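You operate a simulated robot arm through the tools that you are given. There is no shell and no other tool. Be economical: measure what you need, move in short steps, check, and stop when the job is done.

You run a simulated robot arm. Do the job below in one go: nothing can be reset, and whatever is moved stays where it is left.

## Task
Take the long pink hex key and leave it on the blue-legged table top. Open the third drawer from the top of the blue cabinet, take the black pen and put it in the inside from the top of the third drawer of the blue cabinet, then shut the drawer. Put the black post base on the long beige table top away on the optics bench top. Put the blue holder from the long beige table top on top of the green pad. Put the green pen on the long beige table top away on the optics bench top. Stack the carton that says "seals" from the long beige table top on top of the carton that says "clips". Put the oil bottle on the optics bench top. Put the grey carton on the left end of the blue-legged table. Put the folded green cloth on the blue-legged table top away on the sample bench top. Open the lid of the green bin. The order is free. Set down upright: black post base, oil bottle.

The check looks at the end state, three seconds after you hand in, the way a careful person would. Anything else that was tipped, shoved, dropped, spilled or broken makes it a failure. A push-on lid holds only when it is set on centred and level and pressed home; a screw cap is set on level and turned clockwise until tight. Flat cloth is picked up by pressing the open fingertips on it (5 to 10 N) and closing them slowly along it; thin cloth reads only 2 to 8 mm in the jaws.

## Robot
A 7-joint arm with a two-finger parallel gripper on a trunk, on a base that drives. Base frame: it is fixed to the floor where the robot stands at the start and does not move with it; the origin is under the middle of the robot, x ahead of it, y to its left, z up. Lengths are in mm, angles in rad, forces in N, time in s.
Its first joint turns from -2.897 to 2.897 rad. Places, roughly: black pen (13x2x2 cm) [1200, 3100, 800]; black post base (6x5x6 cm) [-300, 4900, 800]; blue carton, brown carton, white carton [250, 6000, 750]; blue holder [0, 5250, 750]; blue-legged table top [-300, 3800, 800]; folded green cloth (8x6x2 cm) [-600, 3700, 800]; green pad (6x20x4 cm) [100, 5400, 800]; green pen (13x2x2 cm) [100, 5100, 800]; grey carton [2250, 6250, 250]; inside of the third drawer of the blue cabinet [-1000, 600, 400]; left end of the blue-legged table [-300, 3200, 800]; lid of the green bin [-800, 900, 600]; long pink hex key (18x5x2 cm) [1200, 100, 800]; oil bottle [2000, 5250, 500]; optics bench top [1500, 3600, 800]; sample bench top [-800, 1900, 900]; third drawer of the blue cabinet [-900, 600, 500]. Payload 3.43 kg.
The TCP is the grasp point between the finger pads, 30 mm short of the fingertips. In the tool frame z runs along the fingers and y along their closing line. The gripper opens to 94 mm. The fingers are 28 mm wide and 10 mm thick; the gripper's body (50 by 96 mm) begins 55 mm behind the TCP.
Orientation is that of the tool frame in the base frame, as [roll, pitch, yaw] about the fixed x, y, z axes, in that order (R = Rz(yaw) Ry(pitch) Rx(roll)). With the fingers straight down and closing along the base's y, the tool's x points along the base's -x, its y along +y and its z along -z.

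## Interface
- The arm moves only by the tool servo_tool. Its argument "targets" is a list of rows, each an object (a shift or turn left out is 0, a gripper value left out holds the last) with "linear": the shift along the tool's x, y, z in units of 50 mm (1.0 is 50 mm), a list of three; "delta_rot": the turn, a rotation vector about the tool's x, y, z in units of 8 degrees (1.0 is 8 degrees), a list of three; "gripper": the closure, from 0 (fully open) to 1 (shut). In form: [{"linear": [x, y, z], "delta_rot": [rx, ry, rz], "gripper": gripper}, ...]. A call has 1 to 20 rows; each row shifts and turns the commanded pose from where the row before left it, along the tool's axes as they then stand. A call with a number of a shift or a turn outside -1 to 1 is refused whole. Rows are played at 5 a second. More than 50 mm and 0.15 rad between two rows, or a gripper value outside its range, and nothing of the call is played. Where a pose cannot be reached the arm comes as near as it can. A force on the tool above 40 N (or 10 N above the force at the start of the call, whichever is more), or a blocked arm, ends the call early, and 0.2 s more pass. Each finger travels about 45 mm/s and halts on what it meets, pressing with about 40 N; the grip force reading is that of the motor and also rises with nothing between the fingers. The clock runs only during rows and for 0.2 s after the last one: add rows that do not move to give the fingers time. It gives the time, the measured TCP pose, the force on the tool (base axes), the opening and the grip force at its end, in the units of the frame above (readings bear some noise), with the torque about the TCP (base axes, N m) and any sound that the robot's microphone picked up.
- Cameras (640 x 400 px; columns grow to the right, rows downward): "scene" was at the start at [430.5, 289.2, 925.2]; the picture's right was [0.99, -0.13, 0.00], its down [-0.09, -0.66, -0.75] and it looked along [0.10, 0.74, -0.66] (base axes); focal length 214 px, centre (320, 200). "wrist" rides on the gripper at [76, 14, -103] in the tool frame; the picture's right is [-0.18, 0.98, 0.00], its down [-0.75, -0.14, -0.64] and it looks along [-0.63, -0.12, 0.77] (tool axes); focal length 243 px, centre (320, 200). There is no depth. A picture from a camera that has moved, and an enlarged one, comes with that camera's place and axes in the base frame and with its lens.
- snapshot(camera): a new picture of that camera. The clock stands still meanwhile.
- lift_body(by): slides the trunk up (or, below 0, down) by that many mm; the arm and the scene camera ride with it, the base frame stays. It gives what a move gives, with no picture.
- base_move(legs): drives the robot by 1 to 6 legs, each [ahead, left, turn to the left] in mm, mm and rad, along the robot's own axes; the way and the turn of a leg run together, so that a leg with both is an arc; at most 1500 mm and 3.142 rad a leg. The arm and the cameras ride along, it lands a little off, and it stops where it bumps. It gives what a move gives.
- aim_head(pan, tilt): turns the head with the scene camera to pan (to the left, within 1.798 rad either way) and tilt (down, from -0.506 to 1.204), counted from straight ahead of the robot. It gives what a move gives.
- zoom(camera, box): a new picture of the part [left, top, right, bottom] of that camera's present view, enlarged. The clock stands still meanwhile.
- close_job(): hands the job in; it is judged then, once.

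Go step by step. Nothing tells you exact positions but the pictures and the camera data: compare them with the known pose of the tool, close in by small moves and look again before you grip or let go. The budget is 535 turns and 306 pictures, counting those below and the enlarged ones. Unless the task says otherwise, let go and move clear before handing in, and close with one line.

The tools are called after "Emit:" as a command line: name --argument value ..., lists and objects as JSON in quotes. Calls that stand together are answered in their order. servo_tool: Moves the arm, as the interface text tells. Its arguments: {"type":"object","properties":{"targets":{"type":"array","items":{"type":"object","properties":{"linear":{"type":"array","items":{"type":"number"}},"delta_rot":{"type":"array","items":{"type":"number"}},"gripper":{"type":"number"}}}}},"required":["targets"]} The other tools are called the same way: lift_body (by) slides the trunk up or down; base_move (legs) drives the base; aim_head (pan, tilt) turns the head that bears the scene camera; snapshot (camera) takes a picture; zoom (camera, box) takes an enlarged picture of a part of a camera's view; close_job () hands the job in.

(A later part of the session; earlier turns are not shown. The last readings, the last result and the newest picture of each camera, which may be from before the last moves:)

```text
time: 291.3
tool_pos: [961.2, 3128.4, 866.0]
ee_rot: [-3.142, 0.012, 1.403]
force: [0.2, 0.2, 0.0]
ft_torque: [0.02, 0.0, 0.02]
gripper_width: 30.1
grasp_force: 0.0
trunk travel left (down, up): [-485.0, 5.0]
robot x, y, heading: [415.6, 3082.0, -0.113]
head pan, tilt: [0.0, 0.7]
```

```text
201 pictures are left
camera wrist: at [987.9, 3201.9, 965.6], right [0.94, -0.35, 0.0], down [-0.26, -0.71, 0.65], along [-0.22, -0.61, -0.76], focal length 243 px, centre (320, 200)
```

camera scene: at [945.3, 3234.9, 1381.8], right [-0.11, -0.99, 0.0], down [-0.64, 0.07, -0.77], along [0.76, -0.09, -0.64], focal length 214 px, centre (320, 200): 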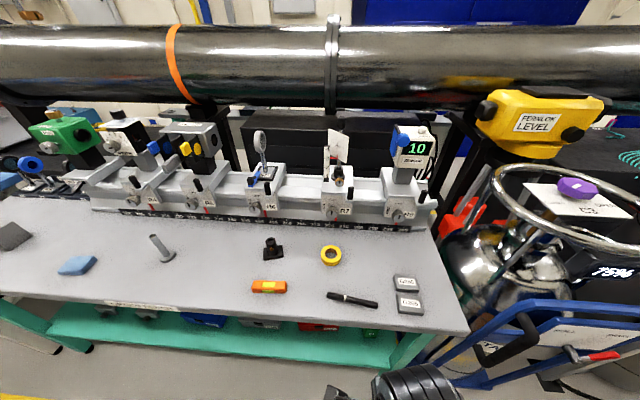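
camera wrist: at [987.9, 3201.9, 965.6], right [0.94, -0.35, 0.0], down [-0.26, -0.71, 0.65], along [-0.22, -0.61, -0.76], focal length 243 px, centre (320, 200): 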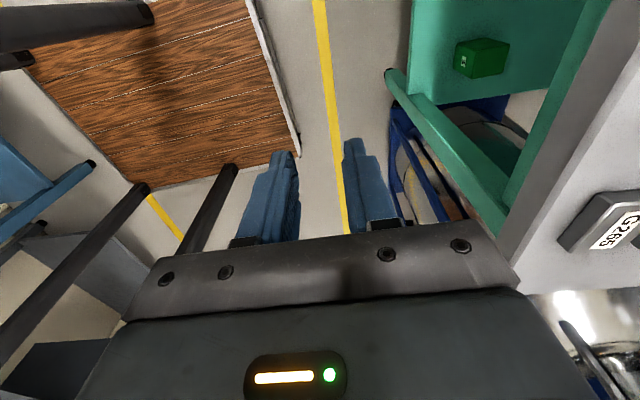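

Emit:
servo_tool --targets '[{"linear": [0, 0, -0.7], "delta_rot": [0, 0, 0.6], "gripper": 0.45}, {"linear": [0, 0, -0.5], "delta_rot": [0, 0, 0.61]}, {"linear": [0.266, 0.93, 0]}, {"linear": [0.266, 0.93, 0]}, {"linear": [0.266, 0.93, 0]}, {"linear": [0.266, 0.93, 0]}, {"linear": [0.266, 0.93, 0]}]'

Emit:
snapshot --camera "wrist"

```text
time: 292.9
tool_pos: [1202.2, 3117.4, 926.2]
ee_rot: [3.139, 0.011, 1.236]
force: [0.9, 0.5, -0.1]
ft_torque: [-0.02, -0.03, 0.04]
gripper_width: 51.5
grasp_force: 0.1
trunk travel left (down, up): [-485.0, 5.0]
robot x, y, heading: [413.9, 3078.5, -0.115]
head pan, tilt: [0.0, 0.7]
```

```text
200 pictures are left
camera wrist: at [1242.0, 3185.5, 1025.9], right [0.87, -0.5, 0.0], down [-0.38, -0.66, 0.65], along [-0.32, -0.57, -0.76], focal length 243 px, centre (320, 200)
```

wrist: 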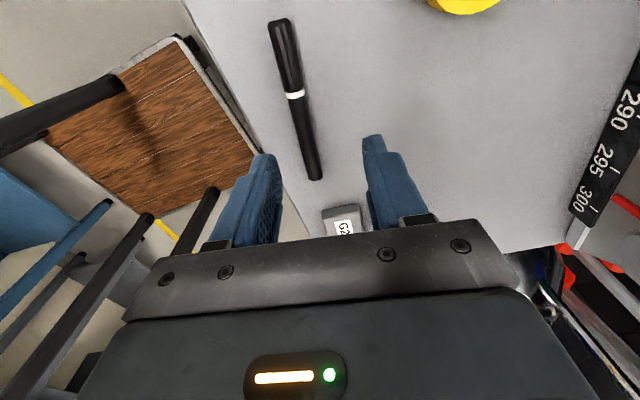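

Emit:
servo_tool --targets '[{"linear": [-0.14, -0.33, 0], "delta_rot": [0, 0, 0.18]}, {"linear": [0, 0, 0.9]}, {"linear": [0, 0, 0.8]}, {}]'

Emit:
snapshot --camera "wrist"

```text
time: 293.8
tool_pos: [1184.2, 3114.3, 849.8]
ee_rot: [3.141, 0.014, 1.211]
force: [-1.7, -1.2, 12.6]
ft_torque: [0.27, 0.38, 0.2]
gripper_width: 53.5
grasp_force: 1.0
trunk travel left (down, up): [-485.0, 5.0]
robot x, y, heading: [417.2, 3079.1, -0.112]
head pan, tilt: [0.0, 0.7]
stopped in row 4: the force on the tool passed its limit at 74 N (the readings are from after the stop); the commanded pose is now the measured one
```

```text
199 pictures are left
camera wrist: at [1225.5, 3182.3, 950.6], right [0.85, -0.52, 0.01], down [-0.4, -0.65, 0.65], along [-0.34, -0.56, -0.76], focal length 243 px, centre (320, 200)
```

wrist: 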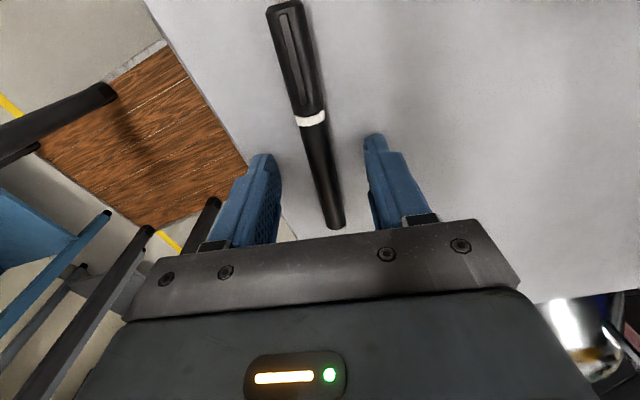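

Emit:
servo_tool --targets '[{"linear": [0, 0, -0.05]}, {"gripper": 0.7}, {"gripper": 0.85}, {"gripper": 1}, {}, {}]'

Emit:
servo_tool --targets '[{"linear": [0, 0, -0.3]}, {"linear": [0, 0, -0.8]}, {"linear": [0, 0, -0.9]}]'

Emit:
snapshot --camera "wrist"

```text
time: 295.2
tool_pos: [1185.2, 3114.1, 850.7]
ee_rot: [3.14, 0.016, 1.208]
force: [-1.2, 0.5, 0.8]
ft_torque: [0.03, -0.02, -0.05]
gripper_width: 14.2
grasp_force: 40.0
trunk travel left (down, up): [-485.0, 5.0]
robot x, y, heading: [416.3, 3079.7, -0.114]
head pan, tilt: [0.0, 0.7]
```

```text
time: 296.2
tool_pos: [1168.6, 3078.5, 926.4]
ee_rot: [-3.131, 0.114, 1.21]
force: [-0.7, 0.7, -0.5]
ft_torque: [-0.03, 0.0, 0.0]
gripper_width: 14.6
grasp_force: 39.8
trunk travel left (down, up): [-485.0, 5.0]
robot x, y, heading: [412.7, 3080.3, -0.115]
head pan, tilt: [0.0, 0.7]
stopped in row 3: the arm was blocked; the commanded pose is now the measured one
```

```text
198 pictures are left
camera wrist: at [1213.5, 3153.5, 1017.7], right [0.85, -0.52, 0.01], down [-0.37, -0.58, 0.72], along [-0.37, -0.62, -0.69], focal length 243 px, centre (320, 200)
```

wrist: 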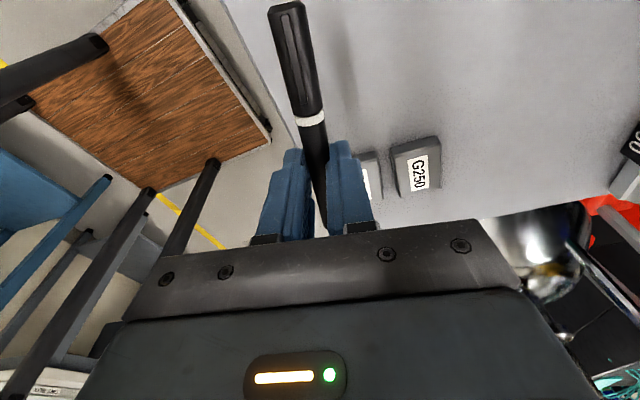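

Emit:
aim_head --pan -0.5 --tilt 0.7

Emit:
snapshot --camera "scene"

```text
time: 297.1
tool_pos: [1167.6, 3077.5, 926.0]
ee_rot: [-3.132, 0.114, 1.209]
force: [-0.1, -0.6, 0.2]
ft_torque: [-0.02, 0.0, 0.0]
gripper_width: 14.3
grasp_force: 40.4
trunk travel left (down, up): [-485.0, 5.0]
robot x, y, heading: [414.8, 3080.8, -0.117]
head pan, tilt: [-0.499, 0.7]
```

```text
197 pictures are left
camera scene: at [930.5, 3195.5, 1381.8], right [-0.58, -0.82, 0.0], down [-0.53, 0.37, -0.76], along [0.63, -0.44, -0.64], focal length 214 px, centre (320, 200)
```

scene: 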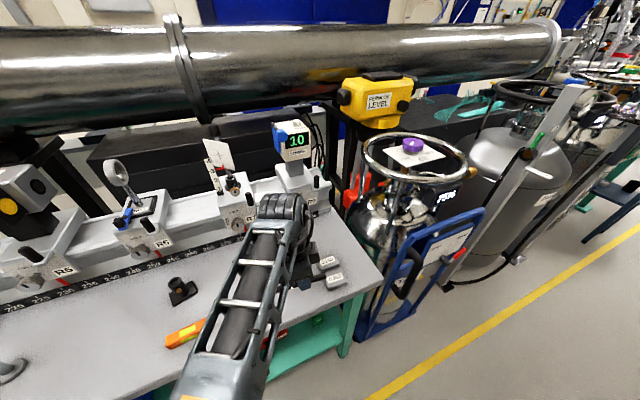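

The pen is held, but the forearm (now on my left) touched the head when rising. I level the tool and retract low.

Emit:
servo_tool --targets '[{"linear": [-0.05, -0.3, 0.2], "delta_rot": [0, 0.4, 0]}, {"linear": [-0.1, -0.5, 0.2], "delta_rot": [0, 0.4, 0]}, {"linear": [-0.114, -0.81, 0.2]}, {"linear": [-0.114, -0.81, 0.1]}, {"linear": [-0.114, -0.81, 0.1]}, {"linear": [-0.114, -0.81, 0.1]}]'

Emit:
snapshot --camera "scene"

```text
time: 298.5
tool_pos: [969.2, 3122.2, 884.5]
ee_rot: [-3.135, -0.004, 1.209]
force: [-0.4, 0.2, -0.6]
ft_torque: [-0.02, 0.03, 0.04]
gripper_width: 14.3
grasp_force: 39.7
trunk travel left (down, up): [-485.0, 5.0]
robot x, y, heading: [412.4, 3080.6, -0.116]
head pan, tilt: [-0.499, 0.7]
```

```text
196 pictures are left
camera scene: at [930.9, 3195.2, 1381.7], right [-0.58, -0.82, 0.0], down [-0.53, 0.37, -0.76], along [0.62, -0.44, -0.64], focal length 214 px, centre (320, 200)
```

scene: 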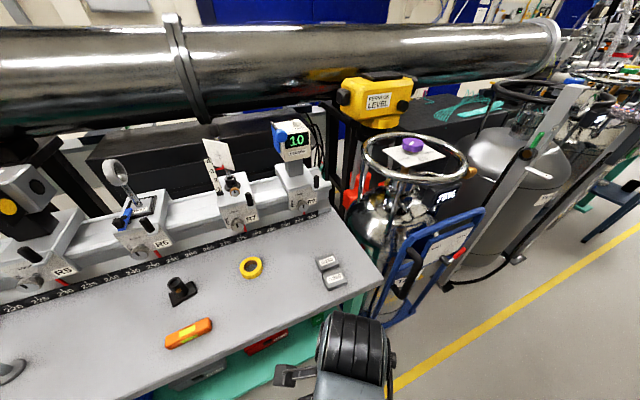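

Emit:
base_move --legs '[[0, 0, 1.56], [-1080, 0, 0], [0, 0, 1.53], [-70, 0, 0], [0, 1450, 0]]'

Emit:
aim_head --pan 0.1 --tilt 0.9

Emit:
snapshot --camera "scene"

```text
time: 319.0
tool_pos: [-483.2, 560.8, 885.5]
ee_rot: [-3.131, -0.001, -1.996]
force: [-0.1, 0.2, -0.5]
ft_torque: [0.01, -0.02, 0.0]
gripper_width: 14.2
grasp_force: 40.1
trunk travel left (down, up): [-485.0, 5.0]
robot x, y, heading: [74.7, 564.9, 2.959]
head pan, tilt: [-0.499, 0.7]
```

```text
time: 320.0
tool_pos: [-482.8, 560.6, 884.3]
ee_rot: [-3.131, -0.002, -1.998]
force: [-0.8, 0.0, -0.3]
ft_torque: [0.02, -0.02, 0.02]
gripper_width: 14.3
grasp_force: 40.2
trunk travel left (down, up): [-485.0, 5.0]
robot x, y, heading: [74.9, 567.5, 2.968]
head pan, tilt: [0.099, 0.901]
```

```text
195 pictures are left
camera scene: at [-454.2, 434.2, 1365.7], right [0.08, 1.0, 0.0], down [0.78, -0.06, -0.62], along [-0.62, 0.05, -0.78], focal length 214 px, centre (320, 200)
```

scene: 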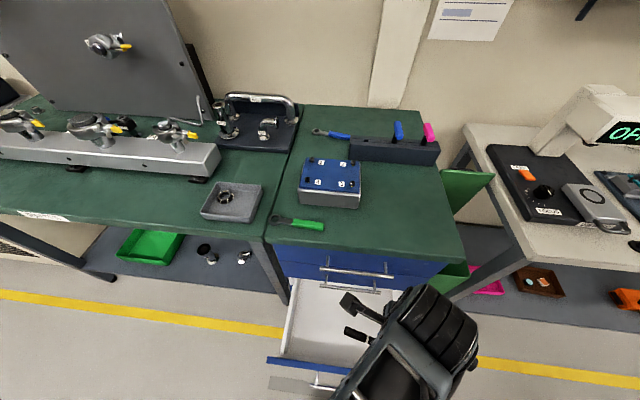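

The tool with the pen is right over the open drawer. I lower the trunk, then lower the pen into the middle of the drawer.

Emit:
lift_body --by -160

Emit:
servo_tool --targets '[{"linear": [0.4, 0.7, 0]}, {"linear": [0.4, 0.7, 0]}, {"linear": [0, 0, 0.9]}]'

Emit:
snapshot --camera "wrist"

Emit:
snapshot --camera "scene"

```text
time: 321.8
tool_pos: [-482.9, 560.3, 724.7]
ee_rot: [-3.132, -0.001, -1.998]
force: [0.8, 0.6, -0.9]
ft_torque: [-0.01, -0.02, -0.02]
gripper_width: 14.5
grasp_force: 39.8
trunk travel left (down, up): [-325.0, 165.0]
robot x, y, heading: [73.1, 566.5, 2.965]
head pan, tilt: [0.099, 0.901]
```

```text
time: 322.6
tool_pos: [-562.9, 552.4, 675.5]
ee_rot: [-3.135, -0.002, -1.998]
force: [0.7, -0.1, 0.2]
ft_torque: [-0.01, -0.02, -0.01]
gripper_width: 14.4
grasp_force: 40.2
trunk travel left (down, up): [-325.0, 165.0]
robot x, y, heading: [68.9, 565.3, 2.963]
head pan, tilt: [0.099, 0.901]
```

```text
194 pictures are left
camera wrist: at [-608.2, 489.5, 777.5], right [-0.82, 0.57, -0.01], down [0.44, 0.63, 0.64], along [0.37, 0.52, -0.77], focal length 243 px, centre (320, 200)
```

wrist: 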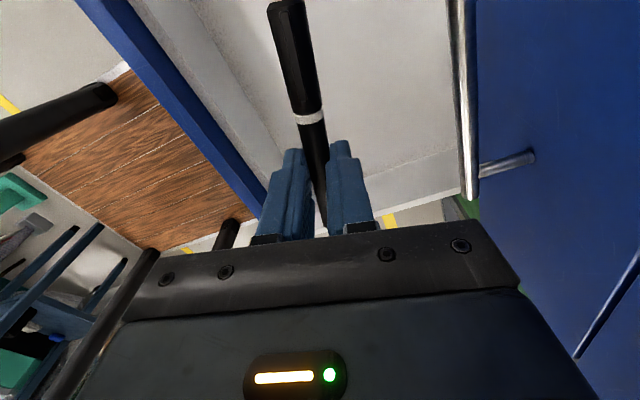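

```text
193 pictures are left
camera scene: at [-454.0, 434.1, 1205.8], right [0.08, 1.0, 0.0], down [0.78, -0.06, -0.62], along [-0.62, 0.05, -0.78], focal length 214 px, centre (320, 200)
```

scene: 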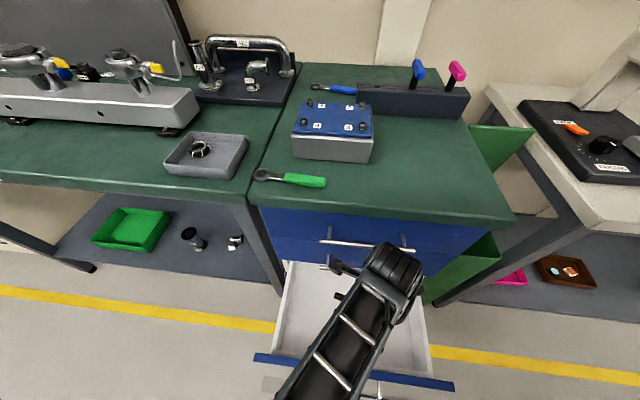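

Emit:
servo_tool --targets '[{"linear": [0, -0.2, 0.9]}, {"linear": [0, 0, 0.9]}, {"linear": [0, 0, 0.9]}, {"linear": [0, 0, 0.3]}, {"linear": [0, 0, 0.16]}, {"linear": [0, 0, 0.16]}]'

Emit:
snapshot --camera "wrist"

```text
time: 324.0
tool_pos: [-552.4, 548.0, 513.8]
ee_rot: [-3.13, -0.001, -1.995]
force: [-0.2, -1.0, 0.6]
ft_torque: [0.03, 0.02, 0.0]
gripper_width: 14.3
grasp_force: 40.1
trunk travel left (down, up): [-325.0, 165.0]
robot x, y, heading: [70.9, 566.3, 2.964]
head pan, tilt: [0.099, 0.901]
```

```text
192 pictures are left
camera wrist: at [-597.3, 485.1, 615.0], right [-0.82, 0.57, -0.01], down [0.44, 0.63, 0.64], along [0.37, 0.52, -0.77], focal length 243 px, centre (320, 200)
```

wrist: 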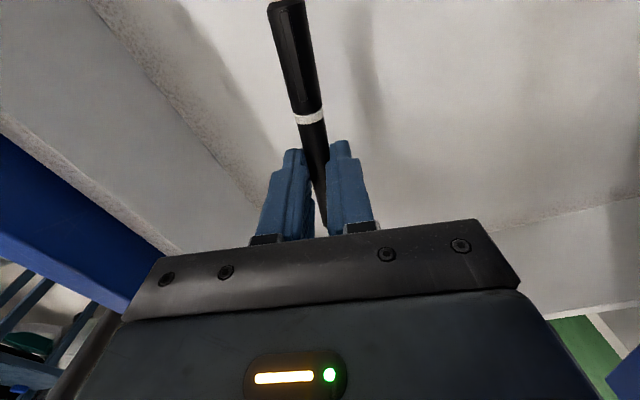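

Emit:
servo_tool --targets '[{"linear": [0, 0, 0.2]}, {"linear": [0, 0, 0.16]}, {"linear": [0, 0, 0.16]}, {"linear": [0, 0, 0.1]}, {"linear": [0, 0, 0.1]}]'

```text
time: 325.2
tool_pos: [-552.9, 547.9, 476.4]
ee_rot: [-3.135, -0.001, -1.996]
force: [-0.2, -0.2, -0.2]
ft_torque: [-0.01, 0.0, -0.02]
gripper_width: 14.5
grasp_force: 39.9
trunk travel left (down, up): [-325.0, 165.0]
robot x, y, heading: [73.2, 568.2, 2.963]
head pan, tilt: [0.099, 0.901]
```

Emit:
servo_tool --targets '[{"linear": [0, 0, 0.1]}, {"linear": [0, 0, 0.1]}, {"linear": [0, 0, 0.1]}, {"linear": [0, 0, 0.1]}, {"linear": [0, 0, 0.1]}, {"linear": [0, 0, 0.1]}]'

```text
time: 325.9
tool_pos: [-556.0, 549.5, 471.5]
ee_rot: [3.139, -0.001, -1.996]
force: [-1.6, -0.9, 26.4]
ft_torque: [0.28, -0.16, -0.09]
gripper_width: 14.6
grasp_force: 39.9
trunk travel left (down, up): [-325.0, 165.0]
robot x, y, heading: [71.0, 568.4, 2.957]
head pan, tilt: [0.099, 0.901]
stopped in row 3: the force on the tool passed its limit at 52 N (the readings are from after the stop); the commanded pose is now the measured one
```

Contact with the drawer floor. I release the pen, rise and check.

Emit:
servo_tool --targets '[{"linear": [0, 0, -0.04]}, {"gripper": 0.75}, {"gripper": 0.65}, {"linear": [0, 0, -0.5]}, {"linear": [0, 0, -0.9]}, {"linear": [0, 0, -0.9]}, {"linear": [0, 0, -0.9]}, {"linear": [0, 0, -0.9]}]'

Emit:
snapshot --camera "wrist"

```text
time: 327.7
tool_pos: [-556.2, 550.3, 676.2]
ee_rot: [-3.139, -0.001, -1.994]
force: [0.6, 0.2, -0.5]
ft_torque: [0.04, 0.02, 0.01]
gripper_width: 32.9
grasp_force: 0.1
trunk travel left (down, up): [-325.0, 165.0]
robot x, y, heading: [66.9, 565.2, 2.957]
head pan, tilt: [0.099, 0.901]
```

```text
191 pictures are left
camera wrist: at [-600.5, 486.5, 778.0], right [-0.82, 0.57, 0.0], down [0.44, 0.63, 0.64], along [0.37, 0.52, -0.77], focal length 243 px, centre (320, 200)
```

wrist: 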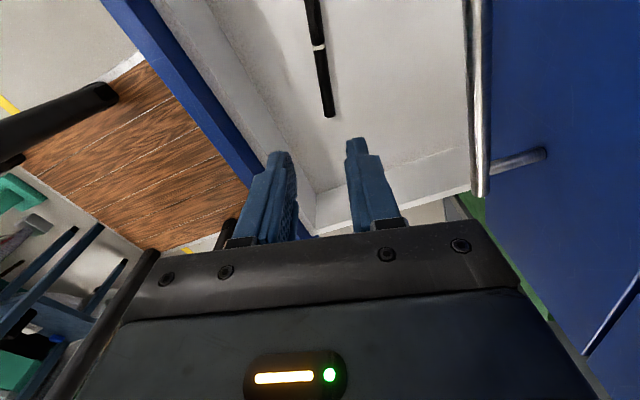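

The pen lies in the drawer. To shut it I turn the closed fingers sideways with a slight tilt and push on the bar from outside.

Emit:
servo_tool --targets '[{"delta_rot": [0, 0, -1], "gripper": 1}, {"delta_rot": [0, 0, -1]}, {"delta_rot": [0, 0, -1]}, {"delta_rot": [0, 0, -1]}, {"delta_rot": [0, 0, -1]}, {"delta_rot": [0, 0, -1]}, {"delta_rot": [0, 0, -1]}, {"delta_rot": [0, 0, -1]}, {"delta_rot": [0, 0, -1]}, {"delta_rot": [0, 0, -1]}, {"delta_rot": [0, 0, -1]}, {"delta_rot": [0, 0, -1]}, {"delta_rot": [0, 0, -0.9]}, {"linear": [0.9, 0, 0]}, {"linear": [0.9, 0, 0]}, {"linear": [0.9, 0, 0]}, {"linear": [0.9, 0, 0]}]'

Emit:
snapshot --camera "wrist"

```text
time: 331.3
tool_pos: [-377.2, 516.7, 676.3]
ee_rot: [3.139, -0.002, -0.195]
force: [-0.1, -0.4, 0.2]
ft_torque: [0.0, -0.04, -0.01]
gripper_width: 0.2
grasp_force: 33.5
trunk travel left (down, up): [-325.0, 165.0]
robot x, y, heading: [73.0, 570.0, 2.964]
head pan, tilt: [0.099, 0.901]
```

```text
190 pictures are left
camera wrist: at [-306.5, 487.5, 777.5], right [-0.37, -0.93, 0.0], down [-0.71, 0.28, 0.64], along [-0.6, 0.24, -0.77], focal length 243 px, centre (320, 200)
```

wrist: 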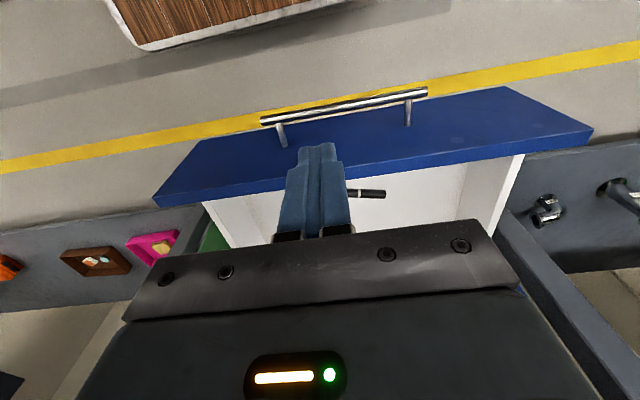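

Emit:
servo_tool --targets '[{"linear": [0.68, 0.33, 0]}, {"delta_rot": [0, -1, 0]}, {"delta_rot": [0, -1, 0]}, {"linear": [0.25, 0, 0.86]}, {"linear": [0.25, 0, 0.86]}, {"linear": [0.25, 0, 0.86]}, {"linear": [0.15, 0, 0.5]}, {}]'

Emit:
snapshot --camera "wrist"

```text
time: 333.1
tool_pos: [-346.9, 491.8, 516.8]
ee_rot: [3.139, 0.278, -0.195]
force: [0.1, 0.1, 0.0]
ft_torque: [-0.02, 0.0, -0.03]
gripper_width: 0.0
grasp_force: 33.1
trunk travel left (down, up): [-325.0, 165.0]
robot x, y, heading: [73.0, 567.4, 2.963]
head pan, tilt: [0.099, 0.901]
```

```text
189 pictures are left
camera wrist: at [-250.0, 457.9, 593.2], right [-0.36, -0.93, 0.05], down [-0.51, 0.25, 0.82], along [-0.78, 0.27, -0.56], focal length 243 px, centre (320, 200)
```

wrist: 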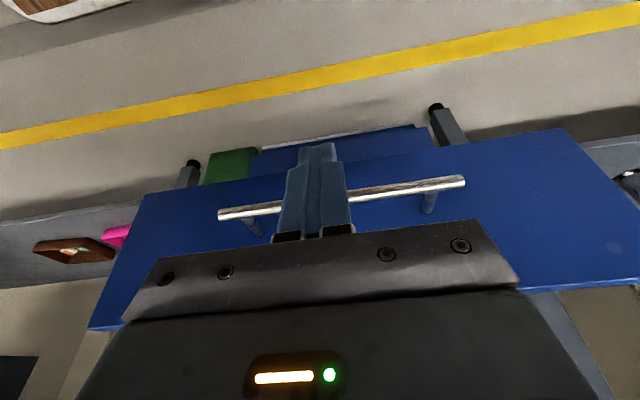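

Emit:
servo_tool --targets '[{"linear": [0.07, 0.2, 0.23]}, {"linear": [-0.766, 0, 0.219]}, {"linear": [-0.766, 0, 0.219]}, {"linear": [-0.766, 0, 0.219]}, {"linear": [-0.766, 0, 0.219]}]'

```text
time: 334.3
tool_pos: [-507.2, 513.1, 507.1]
ee_rot: [3.138, 0.279, -0.196]
force: [0.0, 0.6, 0.8]
ft_torque: [-0.03, 0.03, 0.04]
gripper_width: 0.0
grasp_force: 33.2
trunk travel left (down, up): [-325.0, 165.0]
robot x, y, heading: [69.5, 563.9, 2.962]
head pan, tilt: [0.099, 0.901]
```

Emit:
snapshot --camera "wrist"

Emit:
servo_tool --targets '[{"linear": [-0.766, 0, 0.219]}, {"linear": [-0.766, 0, 0.219]}, {"linear": [-0.4, 0, 0.115]}, {"linear": [-0.2, 0, 0.057]}, {"linear": [-0.2, 0, 0.057]}]'

```text
188 pictures are left
camera wrist: at [-410.3, 479.3, 582.9], right [-0.36, -0.93, 0.05], down [-0.51, 0.25, 0.82], along [-0.78, 0.27, -0.56], focal length 243 px, centre (320, 200)
```

wrist: 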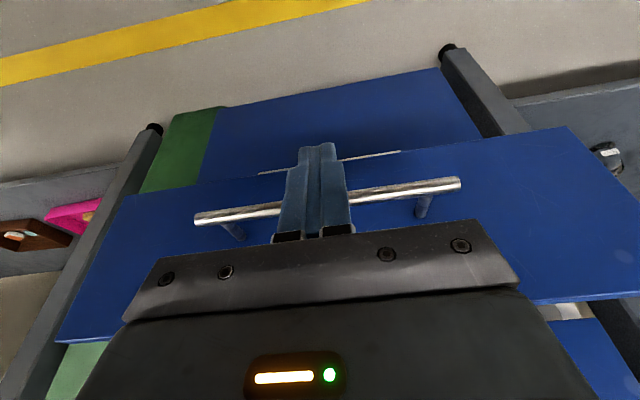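

```text
time: 335.5
tool_pos: [-623.5, 537.0, 505.3]
ee_rot: [3.14, 0.278, -0.193]
force: [0.7, 1.1, -0.1]
ft_torque: [0.01, -0.04, 0.0]
gripper_width: 0.1
grasp_force: 33.2
trunk travel left (down, up): [-325.0, 165.0]
robot x, y, heading: [74.1, 565.6, 2.962]
head pan, tilt: [0.099, 0.901]
```

Emit:
servo_tool --targets '[{"linear": [-0.1, 0, 0.03]}, {"linear": [-0.1, 0, 0.03]}, {"linear": [-0.1, 0, 0.03]}, {"linear": [-0.1, 0, 0.03]}, {"linear": [-0.1, 0, 0.03]}]'

Emit:
snapshot --camera "wrist"

Emit:
snapshot --camera "scene"

```text
time: 336.3
tool_pos: [-631.4, 536.7, 499.9]
ee_rot: [-3.141, 0.261, -0.192]
force: [-0.1, 1.0, 0.4]
ft_torque: [0.04, 0.01, -0.01]
gripper_width: 0.0
grasp_force: 32.6
trunk travel left (down, up): [-325.0, 165.0]
robot x, y, heading: [74.6, 566.4, 2.964]
head pan, tilt: [0.099, 0.901]
stopped in row 4: the force on the tool passed its limit at 59 N (the readings are from after the stop); the commanded pose is now the measured one
```

```text
187 pictures are left
camera wrist: at [-535.5, 503.9, 578.5], right [-0.36, -0.93, 0.05], down [-0.53, 0.25, 0.81], along [-0.77, 0.27, -0.58], focal length 243 px, centre (320, 200)
```

wrist: 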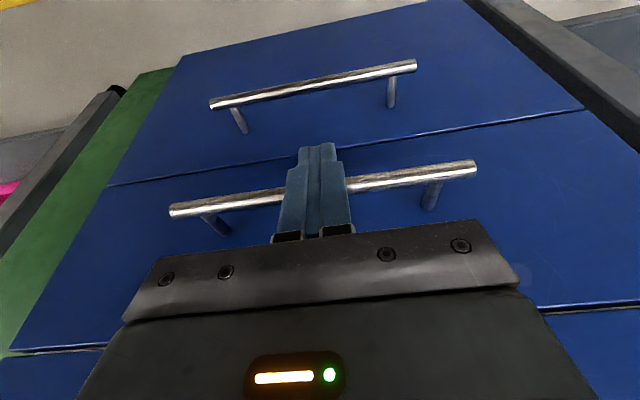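

```text
186 pictures are left
camera scene: at [-453.5, 434.0, 1205.6], right [0.08, 1.0, 0.0], down [0.78, -0.06, -0.62], along [-0.62, 0.05, -0.78], focal length 214 px, centre (320, 200)
```

scene: 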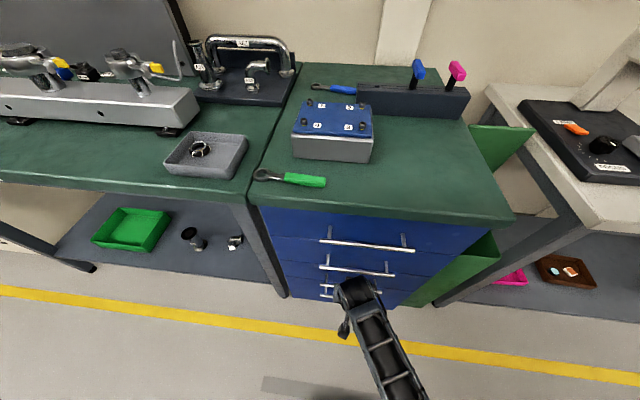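

The third drawer is shut with the pen inside. I retract, level the tool, raise the trunk, and head for the long beige table.

Emit:
servo_tool --targets '[{"linear": [0.766, 0, -0.219]}, {"linear": [0.766, 0, -0.219]}, {"linear": [0.766, 0, -0.219]}, {"linear": [0.766, 0, -0.219]}, {"linear": [-0.25, 0, -0.86]}, {"linear": [-0.25, 0, -0.86]}, {"linear": [-0.25, 0, -0.86]}, {"linear": [-0.25, 0, -0.86]}, {"delta_rot": [0, 1, 0]}, {"delta_rot": [0, 1, 0]}]'

Emit:
lift_body --by 160

Emit:
base_move --legs '[[-60, 0, 0], [0, -1450, 0], [80, 0, 0], [0, 0, -1.53], [1500, 0, 0]]'

Emit:
aim_head --pan 0.3 --tilt 0.6

Emit:
snapshot --camera "scene"

```text
time: 338.5
tool_pos: [-477.8, 506.5, 682.2]
ee_rot: [-3.142, -0.02, -0.192]
force: [0.6, 0.3, -0.1]
ft_torque: [0.0, 0.0, 0.0]
gripper_width: 0.0
grasp_force: 33.2
trunk travel left (down, up): [-325.0, 165.0]
robot x, y, heading: [76.7, 565.3, 2.967]
head pan, tilt: [0.099, 0.901]
```

```text
time: 340.3
tool_pos: [-479.8, 508.4, 841.7]
ee_rot: [3.141, -0.019, -0.191]
force: [0.3, -0.5, 0.5]
ft_torque: [0.02, -0.02, -0.02]
gripper_width: 0.0
grasp_force: 32.8
trunk travel left (down, up): [-485.0, 5.0]
robot x, y, heading: [75.1, 565.9, 2.963]
head pan, tilt: [0.099, 0.901]
```

```text
time: 359.6
tool_pos: [476.6, 4034.7, 841.4]
ee_rot: [3.141, -0.019, -1.742]
force: [0.0, -0.3, -0.9]
ft_torque: [-0.01, -0.01, -0.01]
gripper_width: 0.0
grasp_force: 33.0
trunk travel left (down, up): [-485.0, 5.0]
robot x, y, heading: [551.1, 3483.9, 1.412]
head pan, tilt: [0.099, 0.901]
```

```text
time: 360.4
tool_pos: [478.1, 4034.8, 842.5]
ee_rot: [3.141, -0.018, -1.743]
force: [0.0, 0.4, 0.1]
ft_torque: [-0.01, 0.02, 0.01]
gripper_width: 0.0
grasp_force: 33.5
trunk travel left (down, up): [-485.0, 5.0]
robot x, y, heading: [549.5, 3484.0, 1.413]
head pan, tilt: [0.3, 0.6]
```

```text
185 pictures are left
camera scene: at [391.2, 4020.1, 1390.4], right [0.99, 0.14, 0.0], down [0.08, -0.56, -0.82], along [-0.12, 0.82, -0.57], focal length 214 px, centre (320, 200)
```

scene: 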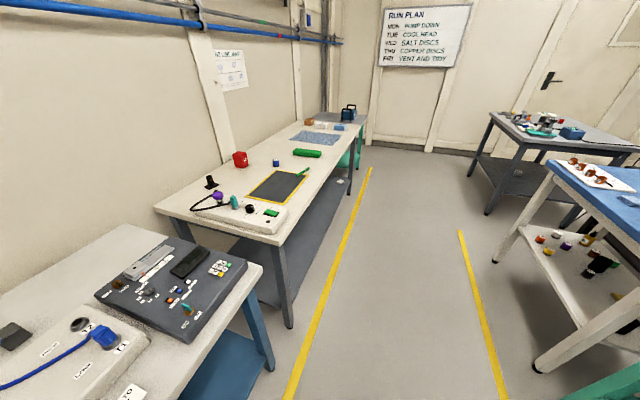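

Along the beige table I see the post base near (-316,4892), red box, holder, green pen, green pad, and cartons at the far end. I drive up alongside and turn to face it.

Emit:
base_move --legs '[[1210, 0, 0], [0, 0, 1.54]]'

Emit:
aim_head --pan 0 --tilt 0.7

Emit:
snapshot --camera "scene"

```text
time: 370.2
tool_pos: [168.7, 4607.4, 843.1]
ee_rot: [-3.14, -0.019, -0.174]
force: [0.5, 0.1, -1.1]
ft_torque: [-0.02, 0.0, -0.03]
gripper_width: 0.4
grasp_force: 33.1
trunk travel left (down, up): [-485.0, 5.0]
robot x, y, heading: [715.1, 4673.8, 2.984]
head pan, tilt: [0.3, 0.6]
```

```text
time: 371.0
tool_pos: [168.7, 4606.7, 841.9]
ee_rot: [-3.142, -0.018, -0.172]
force: [-1.2, 0.2, -0.4]
ft_torque: [0.01, 0.02, 0.02]
gripper_width: 0.0
grasp_force: 33.0
trunk travel left (down, up): [-485.0, 5.0]
robot x, y, heading: [717.0, 4674.1, 2.981]
head pan, tilt: [0.0, 0.7]
```

```text
184 pictures are left
camera scene: at [185.9, 4542.6, 1381.8], right [0.16, 0.99, 0.0], down [0.64, -0.1, -0.77], along [-0.76, 0.12, -0.64], focal length 214 px, centre (320, 200)
```

scene: 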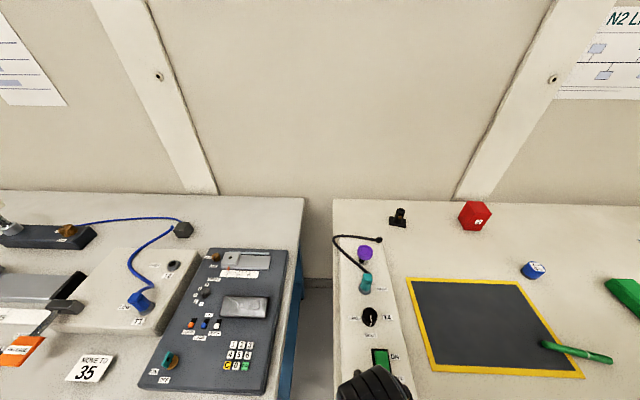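

Emit:
zoom --camera "scene" --box '[360, 180, 500, 260]'

Emit:
servo_tool --targets '[{"linear": [0, 0, -0.5]}, {"linear": [0, 0, -0.5]}]'

```text
4.57 times, centred on (430, 220) of scene
camera zoom: at [185.9, 4542.6, 1381.8], right [0.16, 0.99, 0.0], down [0.64, -0.1, -0.77], along [-0.76, 0.12, -0.64], focal length 980 px, centre (-183, 109)
```

zoom: 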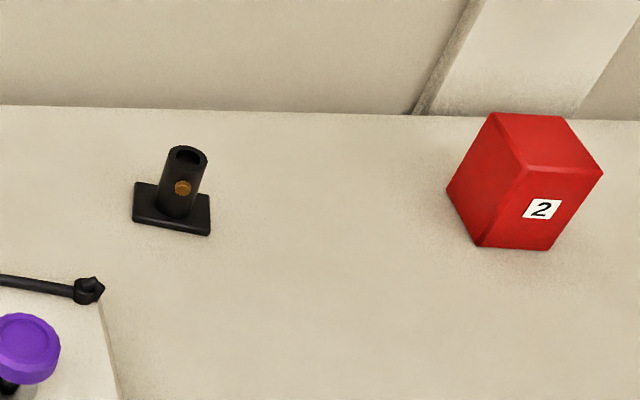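

```text
time: 371.6
tool_pos: [170.8, 4610.0, 883.6]
ee_rot: [-3.137, -0.025, -0.172]
force: [0.0, 0.0, 0.4]
ft_torque: [0.0, -0.05, 0.01]
gripper_width: 0.0
grasp_force: 33.2
out of reach, approached as far as the arm can: row 2
trunk travel left (down, up): [-485.0, 5.0]
robot x, y, heading: [719.5, 4678.3, 2.984]
head pan, tilt: [0.0, 0.7]
```

Emit:
servo_tool --targets '[{"linear": [-0.35, -0.83, -0.2]}, {"linear": [-0.35, -0.83, -0.2]}, {"linear": [-0.35, -0.83, -0.2]}, {"linear": [-0.35, -0.83, -0.2]}, {"linear": [-0.35, -0.83, -0.2]}, {"linear": [-0.6, 0, -0.5], "gripper": 0.3}]'

Emit:
base_move --legs '[[110, 0, 0]]'

Emit:
snapshot --camera "wrist"

Emit:
snapshot --camera "scene"

```text
time: 373.0
tool_pos: [86.1, 4832.7, 964.4]
ee_rot: [-3.141, -0.02, -0.174]
force: [0.4, 0.1, 0.2]
ft_torque: [-0.01, -0.01, -0.01]
gripper_width: 32.3
grasp_force: 0.1
trunk travel left (down, up): [-485.0, 5.0]
robot x, y, heading: [717.6, 4675.1, 2.979]
head pan, tilt: [0.0, 0.7]
```

```text
time: 374.2
tool_pos: [-24.1, 4850.3, 964.1]
ee_rot: [-3.141, -0.02, -0.174]
force: [0.5, 0.0, 0.7]
ft_torque: [0.02, 0.02, -0.04]
gripper_width: 65.7
grasp_force: 0.0
trunk travel left (down, up): [-485.0, 5.0]
robot x, y, heading: [604.4, 4696.5, 2.981]
head pan, tilt: [0.0, 0.7]
```

```text
182 pictures are left
camera wrist: at [46.4, 4823.1, 1067.8], right [-0.35, -0.94, 0.0], down [-0.73, 0.27, 0.63], along [-0.59, 0.22, -0.78], focal length 243 px, centre (320, 200)
```

wrist: 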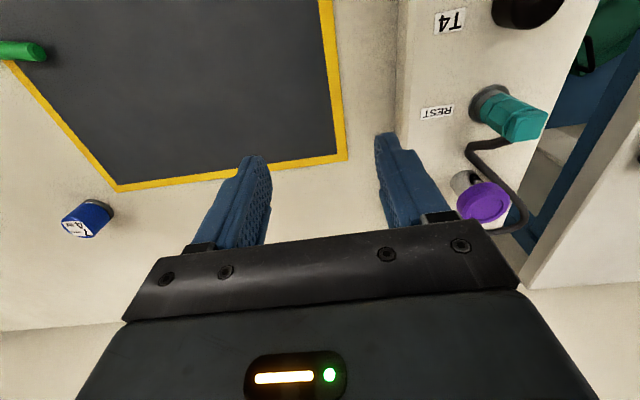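

```text
181 pictures are left
camera scene: at [74.7, 4560.9, 1381.9], right [0.16, 0.99, 0.0], down [0.64, -0.1, -0.76], along [-0.76, 0.12, -0.64], focal length 214 px, centre (320, 200)
```

scene: 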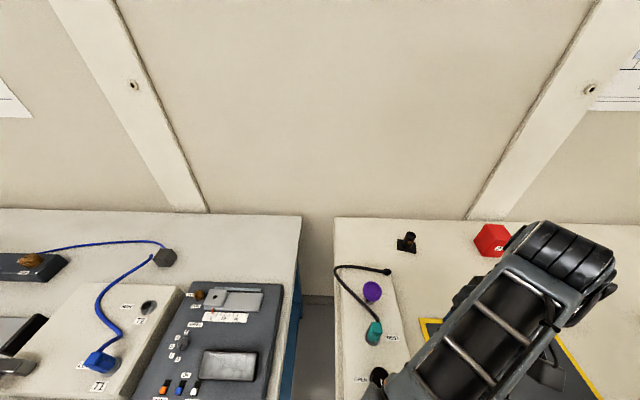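

Emit:
servo_tool --targets '[{"linear": [-0.9, -0.046, 0]}, {"linear": [-0.9, -0.046, 0]}, {"linear": [-0.9, -0.046, 0]}, {"linear": [-0.9, -0.046, 0]}, {"linear": [-0.9, -0.046, 0]}, {"linear": [-0.9, -0.046, 0]}, {"linear": [-0.87, -0.046, 0]}]'

Emit:
snapshot --camera "wrist"

```text
time: 375.8
tool_pos: [-329.8, 4919.7, 959.6]
ee_rot: [-3.14, -0.018, -0.176]
force: [0.1, 0.6, -0.3]
ft_torque: [0.01, 0.0, 0.04]
gripper_width: 65.8
grasp_force: 0.1
trunk travel left (down, up): [-485.0, 5.0]
robot x, y, heading: [611.4, 4696.6, 2.985]
head pan, tilt: [0.0, 0.7]
```

```text
180 pictures are left
camera wrist: at [-259.2, 4893.3, 1061.5], right [-0.35, -0.94, 0.0], down [-0.73, 0.27, 0.63], along [-0.59, 0.22, -0.78], focal length 243 px, centre (320, 200)
```

wrist: 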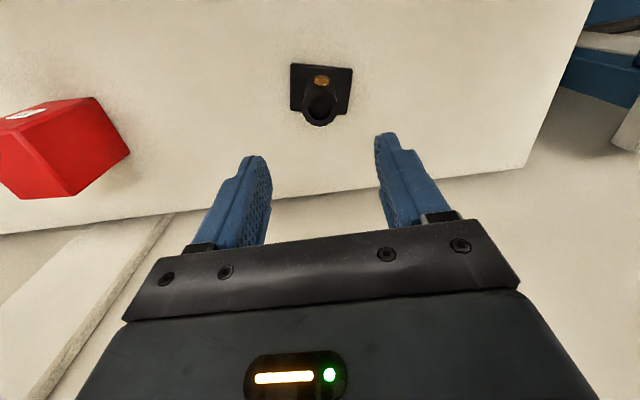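

Emit:
servo_tool --targets '[{"linear": [0.23, 0.04, 0.3]}, {"linear": [0, 0, 0.9]}, {"linear": [0, 0, 0.7]}, {}]'

Emit:
snapshot --camera "wrist"

```text
time: 376.8
tool_pos: [-316.8, 4916.8, 864.4]
ee_rot: [3.141, -0.019, -0.174]
force: [0.3, 0.6, -0.6]
ft_torque: [-0.05, -0.01, 0.02]
gripper_width: 65.7
grasp_force: 0.1
trunk travel left (down, up): [-485.0, 5.0]
robot x, y, heading: [606.0, 4694.1, 2.982]
head pan, tilt: [0.0, 0.7]
```

```text
179 pictures are left
camera wrist: at [-245.8, 4889.3, 966.4], right [-0.35, -0.94, 0.0], down [-0.73, 0.27, 0.63], along [-0.59, 0.22, -0.78], focal length 243 px, centre (320, 200)
```

wrist: 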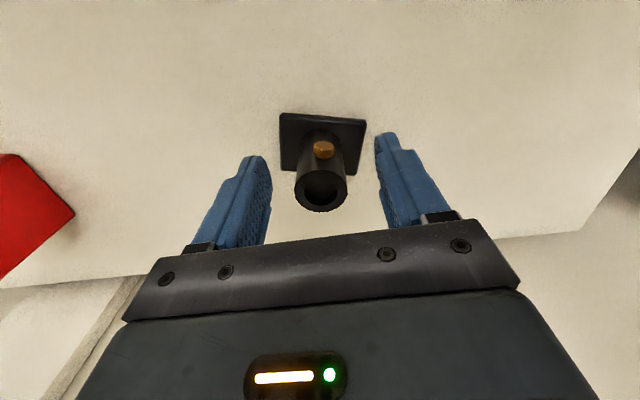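

Emit:
servo_tool --targets '[{"linear": [0.04, 0, 0.2]}, {"gripper": 0.6}, {"gripper": 0.75}, {"gripper": 0.9}, {}, {}]'

Emit:
servo_tool --targets '[{"linear": [0, 0, -0.3]}, {"linear": [0, 0, -0.8]}, {}]'

Emit:
snapshot --camera "wrist"

```text
time: 378.2
tool_pos: [-314.4, 4915.9, 854.5]
ee_rot: [3.141, -0.018, -0.176]
force: [-0.1, 0.3, 0.6]
ft_torque: [0.07, 0.04, 0.01]
gripper_width: 28.9
grasp_force: 40.3
trunk travel left (down, up): [-485.0, 5.0]
robot x, y, heading: [605.1, 4696.3, 2.985]
head pan, tilt: [0.0, 0.7]
```

```text
time: 379.0
tool_pos: [-317.2, 4915.9, 909.1]
ee_rot: [-3.141, -0.019, -0.173]
force: [0.3, 0.5, -1.9]
ft_torque: [-0.02, -0.01, 0.01]
gripper_width: 29.2
grasp_force: 40.3
trunk travel left (down, up): [-485.0, 5.0]
robot x, y, heading: [608.2, 4696.5, 2.984]
head pan, tilt: [0.0, 0.7]
```

```text
178 pictures are left
camera wrist: at [-246.2, 4888.8, 1011.3], right [-0.35, -0.94, 0.0], down [-0.73, 0.27, 0.63], along [-0.59, 0.22, -0.78], focal length 243 px, centre (320, 200)
```

wrist: 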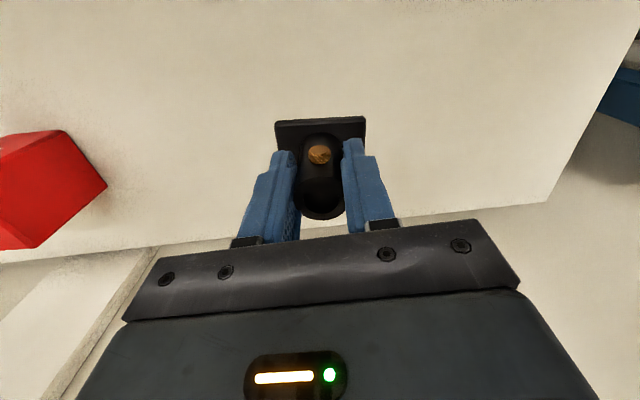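

Post base held. I retract, back off, and drive to the optics bench.

Emit:
servo_tool --targets '[{"linear": [0.9, 0.046, -0.2]}, {"linear": [0.9, 0.046, -0.2]}, {"linear": [0.9, 0.046, -0.2]}, {"linear": [0.9, 0.046, -0.2]}, {"linear": [0.9, 0.046, -0.1]}, {"linear": [0.9, 0.046, 0]}, {"linear": [0.9, 0.046, 0]}]'

Emit:
base_move --legs '[[-120, 0, 0], [0, 0, -1.54], [-1270, 0, 0], [0, 0, -1.58]]'

Emit:
snapshot --camera "scene"

```text
time: 380.6
tool_pos: [-9.4, 4845.8, 960.5]
ee_rot: [3.14, -0.018, -0.173]
force: [0.0, 0.5, -1.8]
ft_torque: [-0.01, 0.0, 0.03]
gripper_width: 29.3
grasp_force: 40.2
trunk travel left (down, up): [-485.0, 5.0]
robot x, y, heading: [606.2, 4696.2, 2.984]
head pan, tilt: [0.0, 0.7]
```

```text
time: 395.4
tool_pos: [1183.4, 3296.0, 961.1]
ee_rot: [-3.141, -0.019, 2.974]
force: [0.1, 0.0, -1.5]
ft_torque: [0.01, 0.01, -0.02]
gripper_width: 29.0
grasp_force: 39.8
trunk travel left (down, up): [-485.0, 5.0]
robot x, y, heading: [562.4, 3445.3, -0.152]
head pan, tilt: [0.0, 0.7]
```

```text
177 pictures are left
camera scene: at [1100.8, 3576.8, 1381.8], right [-0.15, -0.99, 0.0], down [-0.64, 0.1, -0.76], along [0.76, -0.12, -0.64], focal length 214 px, centre (320, 200)
```

scene: 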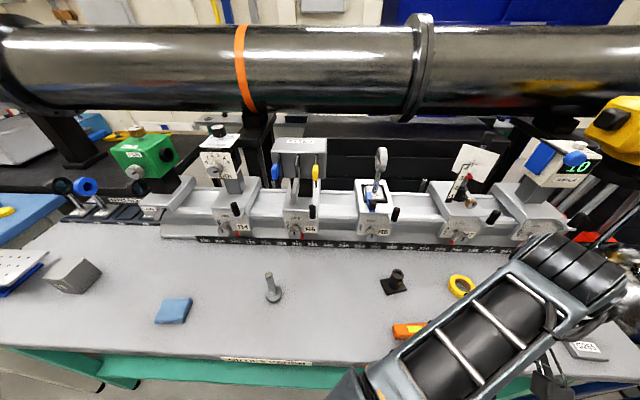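

Emit:
servo_tool --targets '[{"linear": [-0.41, 0.86, 0]}, {"linear": [-0.41, 0.86, 0]}, {"linear": [-0.41, 0.86, 0]}, {"linear": [-0.41, 0.86, 0]}, {"linear": [-0.41, 0.86, 0]}, {"linear": [0, 0, 0.6]}]'

Emit:
snapshot --camera "wrist"

Emit:
snapshot --camera "scene"

```text
time: 396.8
tool_pos: [1321.6, 3491.7, 928.2]
ee_rot: [-3.141, -0.019, 2.973]
force: [0.6, 0.3, -0.9]
ft_torque: [0.05, -0.01, 0.0]
gripper_width: 29.3
grasp_force: 40.6
trunk travel left (down, up): [-485.0, 5.0]
robot x, y, heading: [564.7, 3439.7, -0.15]
head pan, tilt: [0.0, 0.7]
```

```text
176 pictures are left
camera wrist: at [1251.8, 3518.0, 1031.1], right [0.34, 0.94, 0.0], down [0.73, -0.27, 0.63], along [0.59, -0.22, -0.78], focal length 243 px, centre (320, 200)
```

wrist: 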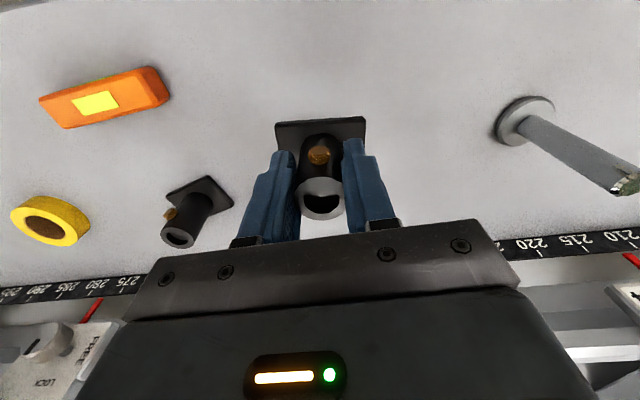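

```text
175 pictures are left
camera scene: at [1100.7, 3576.9, 1381.8], right [-0.15, -0.99, 0.0], down [-0.64, 0.1, -0.76], along [0.76, -0.12, -0.64], focal length 214 px, centre (320, 200)
```

scene: 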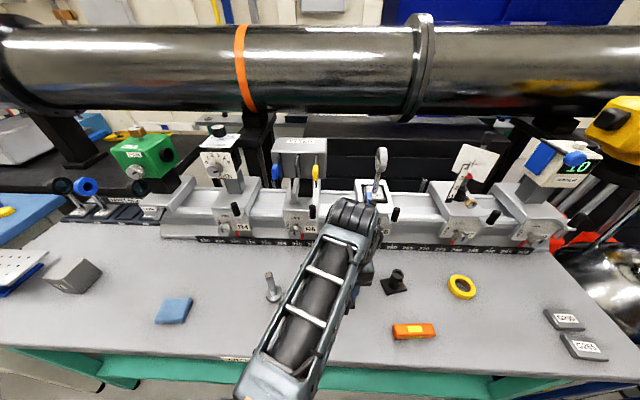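

Emit:
servo_tool --targets '[{"linear": [0, 0, 0.6]}, {"linear": [0, 0, 0.2]}, {"linear": [0, 0, 0.1]}, {"linear": [0, 0, 0.1]}, {"linear": [0, 0, 0.06]}]'

```text
time: 398.0
tool_pos: [1317.9, 3492.3, 875.8]
ee_rot: [3.141, -0.019, 2.977]
force: [0.7, 0.2, -1.5]
ft_torque: [0.0, -0.01, 0.01]
gripper_width: 29.1
grasp_force: 40.4
trunk travel left (down, up): [-485.0, 5.0]
robot x, y, heading: [567.3, 3442.3, -0.154]
head pan, tilt: [0.0, 0.7]
```

Emit:
servo_tool --targets '[{"linear": [0, 0, 0.06]}, {"linear": [0, 0, 0.06]}, {"linear": [0, 0, 0.06]}, {"linear": [0, 0, 0.06]}]'

```text
time: 399.0
tool_pos: [1318.8, 3492.3, 864.1]
ee_rot: [3.138, -0.015, 2.977]
force: [11.3, 2.8, 28.2]
ft_torque: [-0.3, -0.24, 0.07]
gripper_width: 29.4
grasp_force: 39.5
trunk travel left (down, up): [-485.0, 5.0]
robot x, y, heading: [567.2, 3443.0, -0.153]
head pan, tilt: [0.0, 0.7]
```

Emit:
servo_tool --targets '[{"linear": [0, 0, -0.04]}, {"gripper": 0.55}, {"gripper": 0.35}, {}, {"linear": [0, 0, -0.6]}, {"linear": [0, 0, -0.9]}, {"linear": [0, 0, -0.4]}]'

Emit:
snapshot --camera "wrist"

```text
time: 400.6
tool_pos: [1323.1, 3492.8, 962.5]
ee_rot: [3.141, -0.019, 2.974]
force: [-0.4, 0.0, 0.5]
ft_torque: [0.03, 0.02, -0.01]
gripper_width: 60.9
grasp_force: 0.1
trunk travel left (down, up): [-485.0, 5.0]
robot x, y, heading: [565.5, 3444.3, -0.153]
head pan, tilt: [0.0, 0.7]
```

```text
174 pictures are left
camera wrist: at [1251.2, 3518.0, 1065.2], right [0.34, 0.94, 0.0], down [0.73, -0.27, 0.63], along [0.59, -0.22, -0.78], focal length 243 px, centre (320, 200)
```

wrist: 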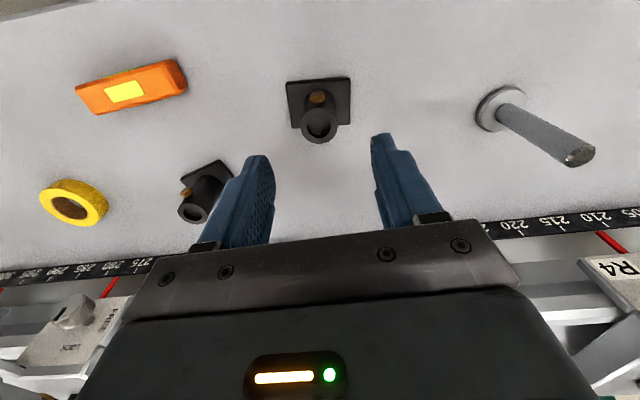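

Post base stands upright on the optics bench. Back to the beige table for the holder and pen.

Emit:
servo_tool --targets '[{"linear": [0.9, -0.2, 0]}, {"linear": [0.9, -0.2, 0]}, {"linear": [0.9, -0.2, 0]}, {"linear": [0.9, -0.2, 0]}]'

Emit:
base_move --legs '[[-60, 0, 0], [0, 0, 1.58], [1500, 0, 0], [100, -40, 0], [0, 0, 1.53]]'

Emit:
snapshot --camera "scene"

```text
time: 401.6
tool_pos: [1137.1, 3481.1, 966.2]
ee_rot: [3.141, -0.017, 2.975]
force: [-0.1, 0.1, -1.0]
ft_torque: [0.01, 0.01, 0.0]
gripper_width: 61.4
grasp_force: 0.0
trunk travel left (down, up): [-485.0, 5.0]
robot x, y, heading: [564.9, 3442.0, -0.15]
head pan, tilt: [0.0, 0.7]
```

```text
time: 417.8
tool_pos: [185.2, 4971.0, 965.6]
ee_rot: [3.14, -0.019, -0.19]
force: [0.7, -0.6, -0.2]
ft_torque: [0.01, 0.05, 0.01]
gripper_width: 61.1
grasp_force: 0.0
trunk travel left (down, up): [-485.0, 5.0]
robot x, y, heading: [757.8, 4992.6, 2.969]
head pan, tilt: [0.0, 0.7]
```

```text
173 pictures are left
camera scene: at [221.3, 4871.5, 1381.8], right [0.17, 0.98, 0.0], down [0.63, -0.11, -0.76], along [-0.75, 0.13, -0.64], focal length 214 px, centre (320, 200)
```

scene: 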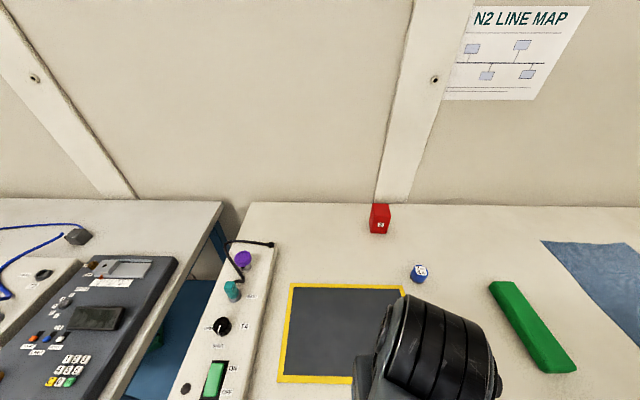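

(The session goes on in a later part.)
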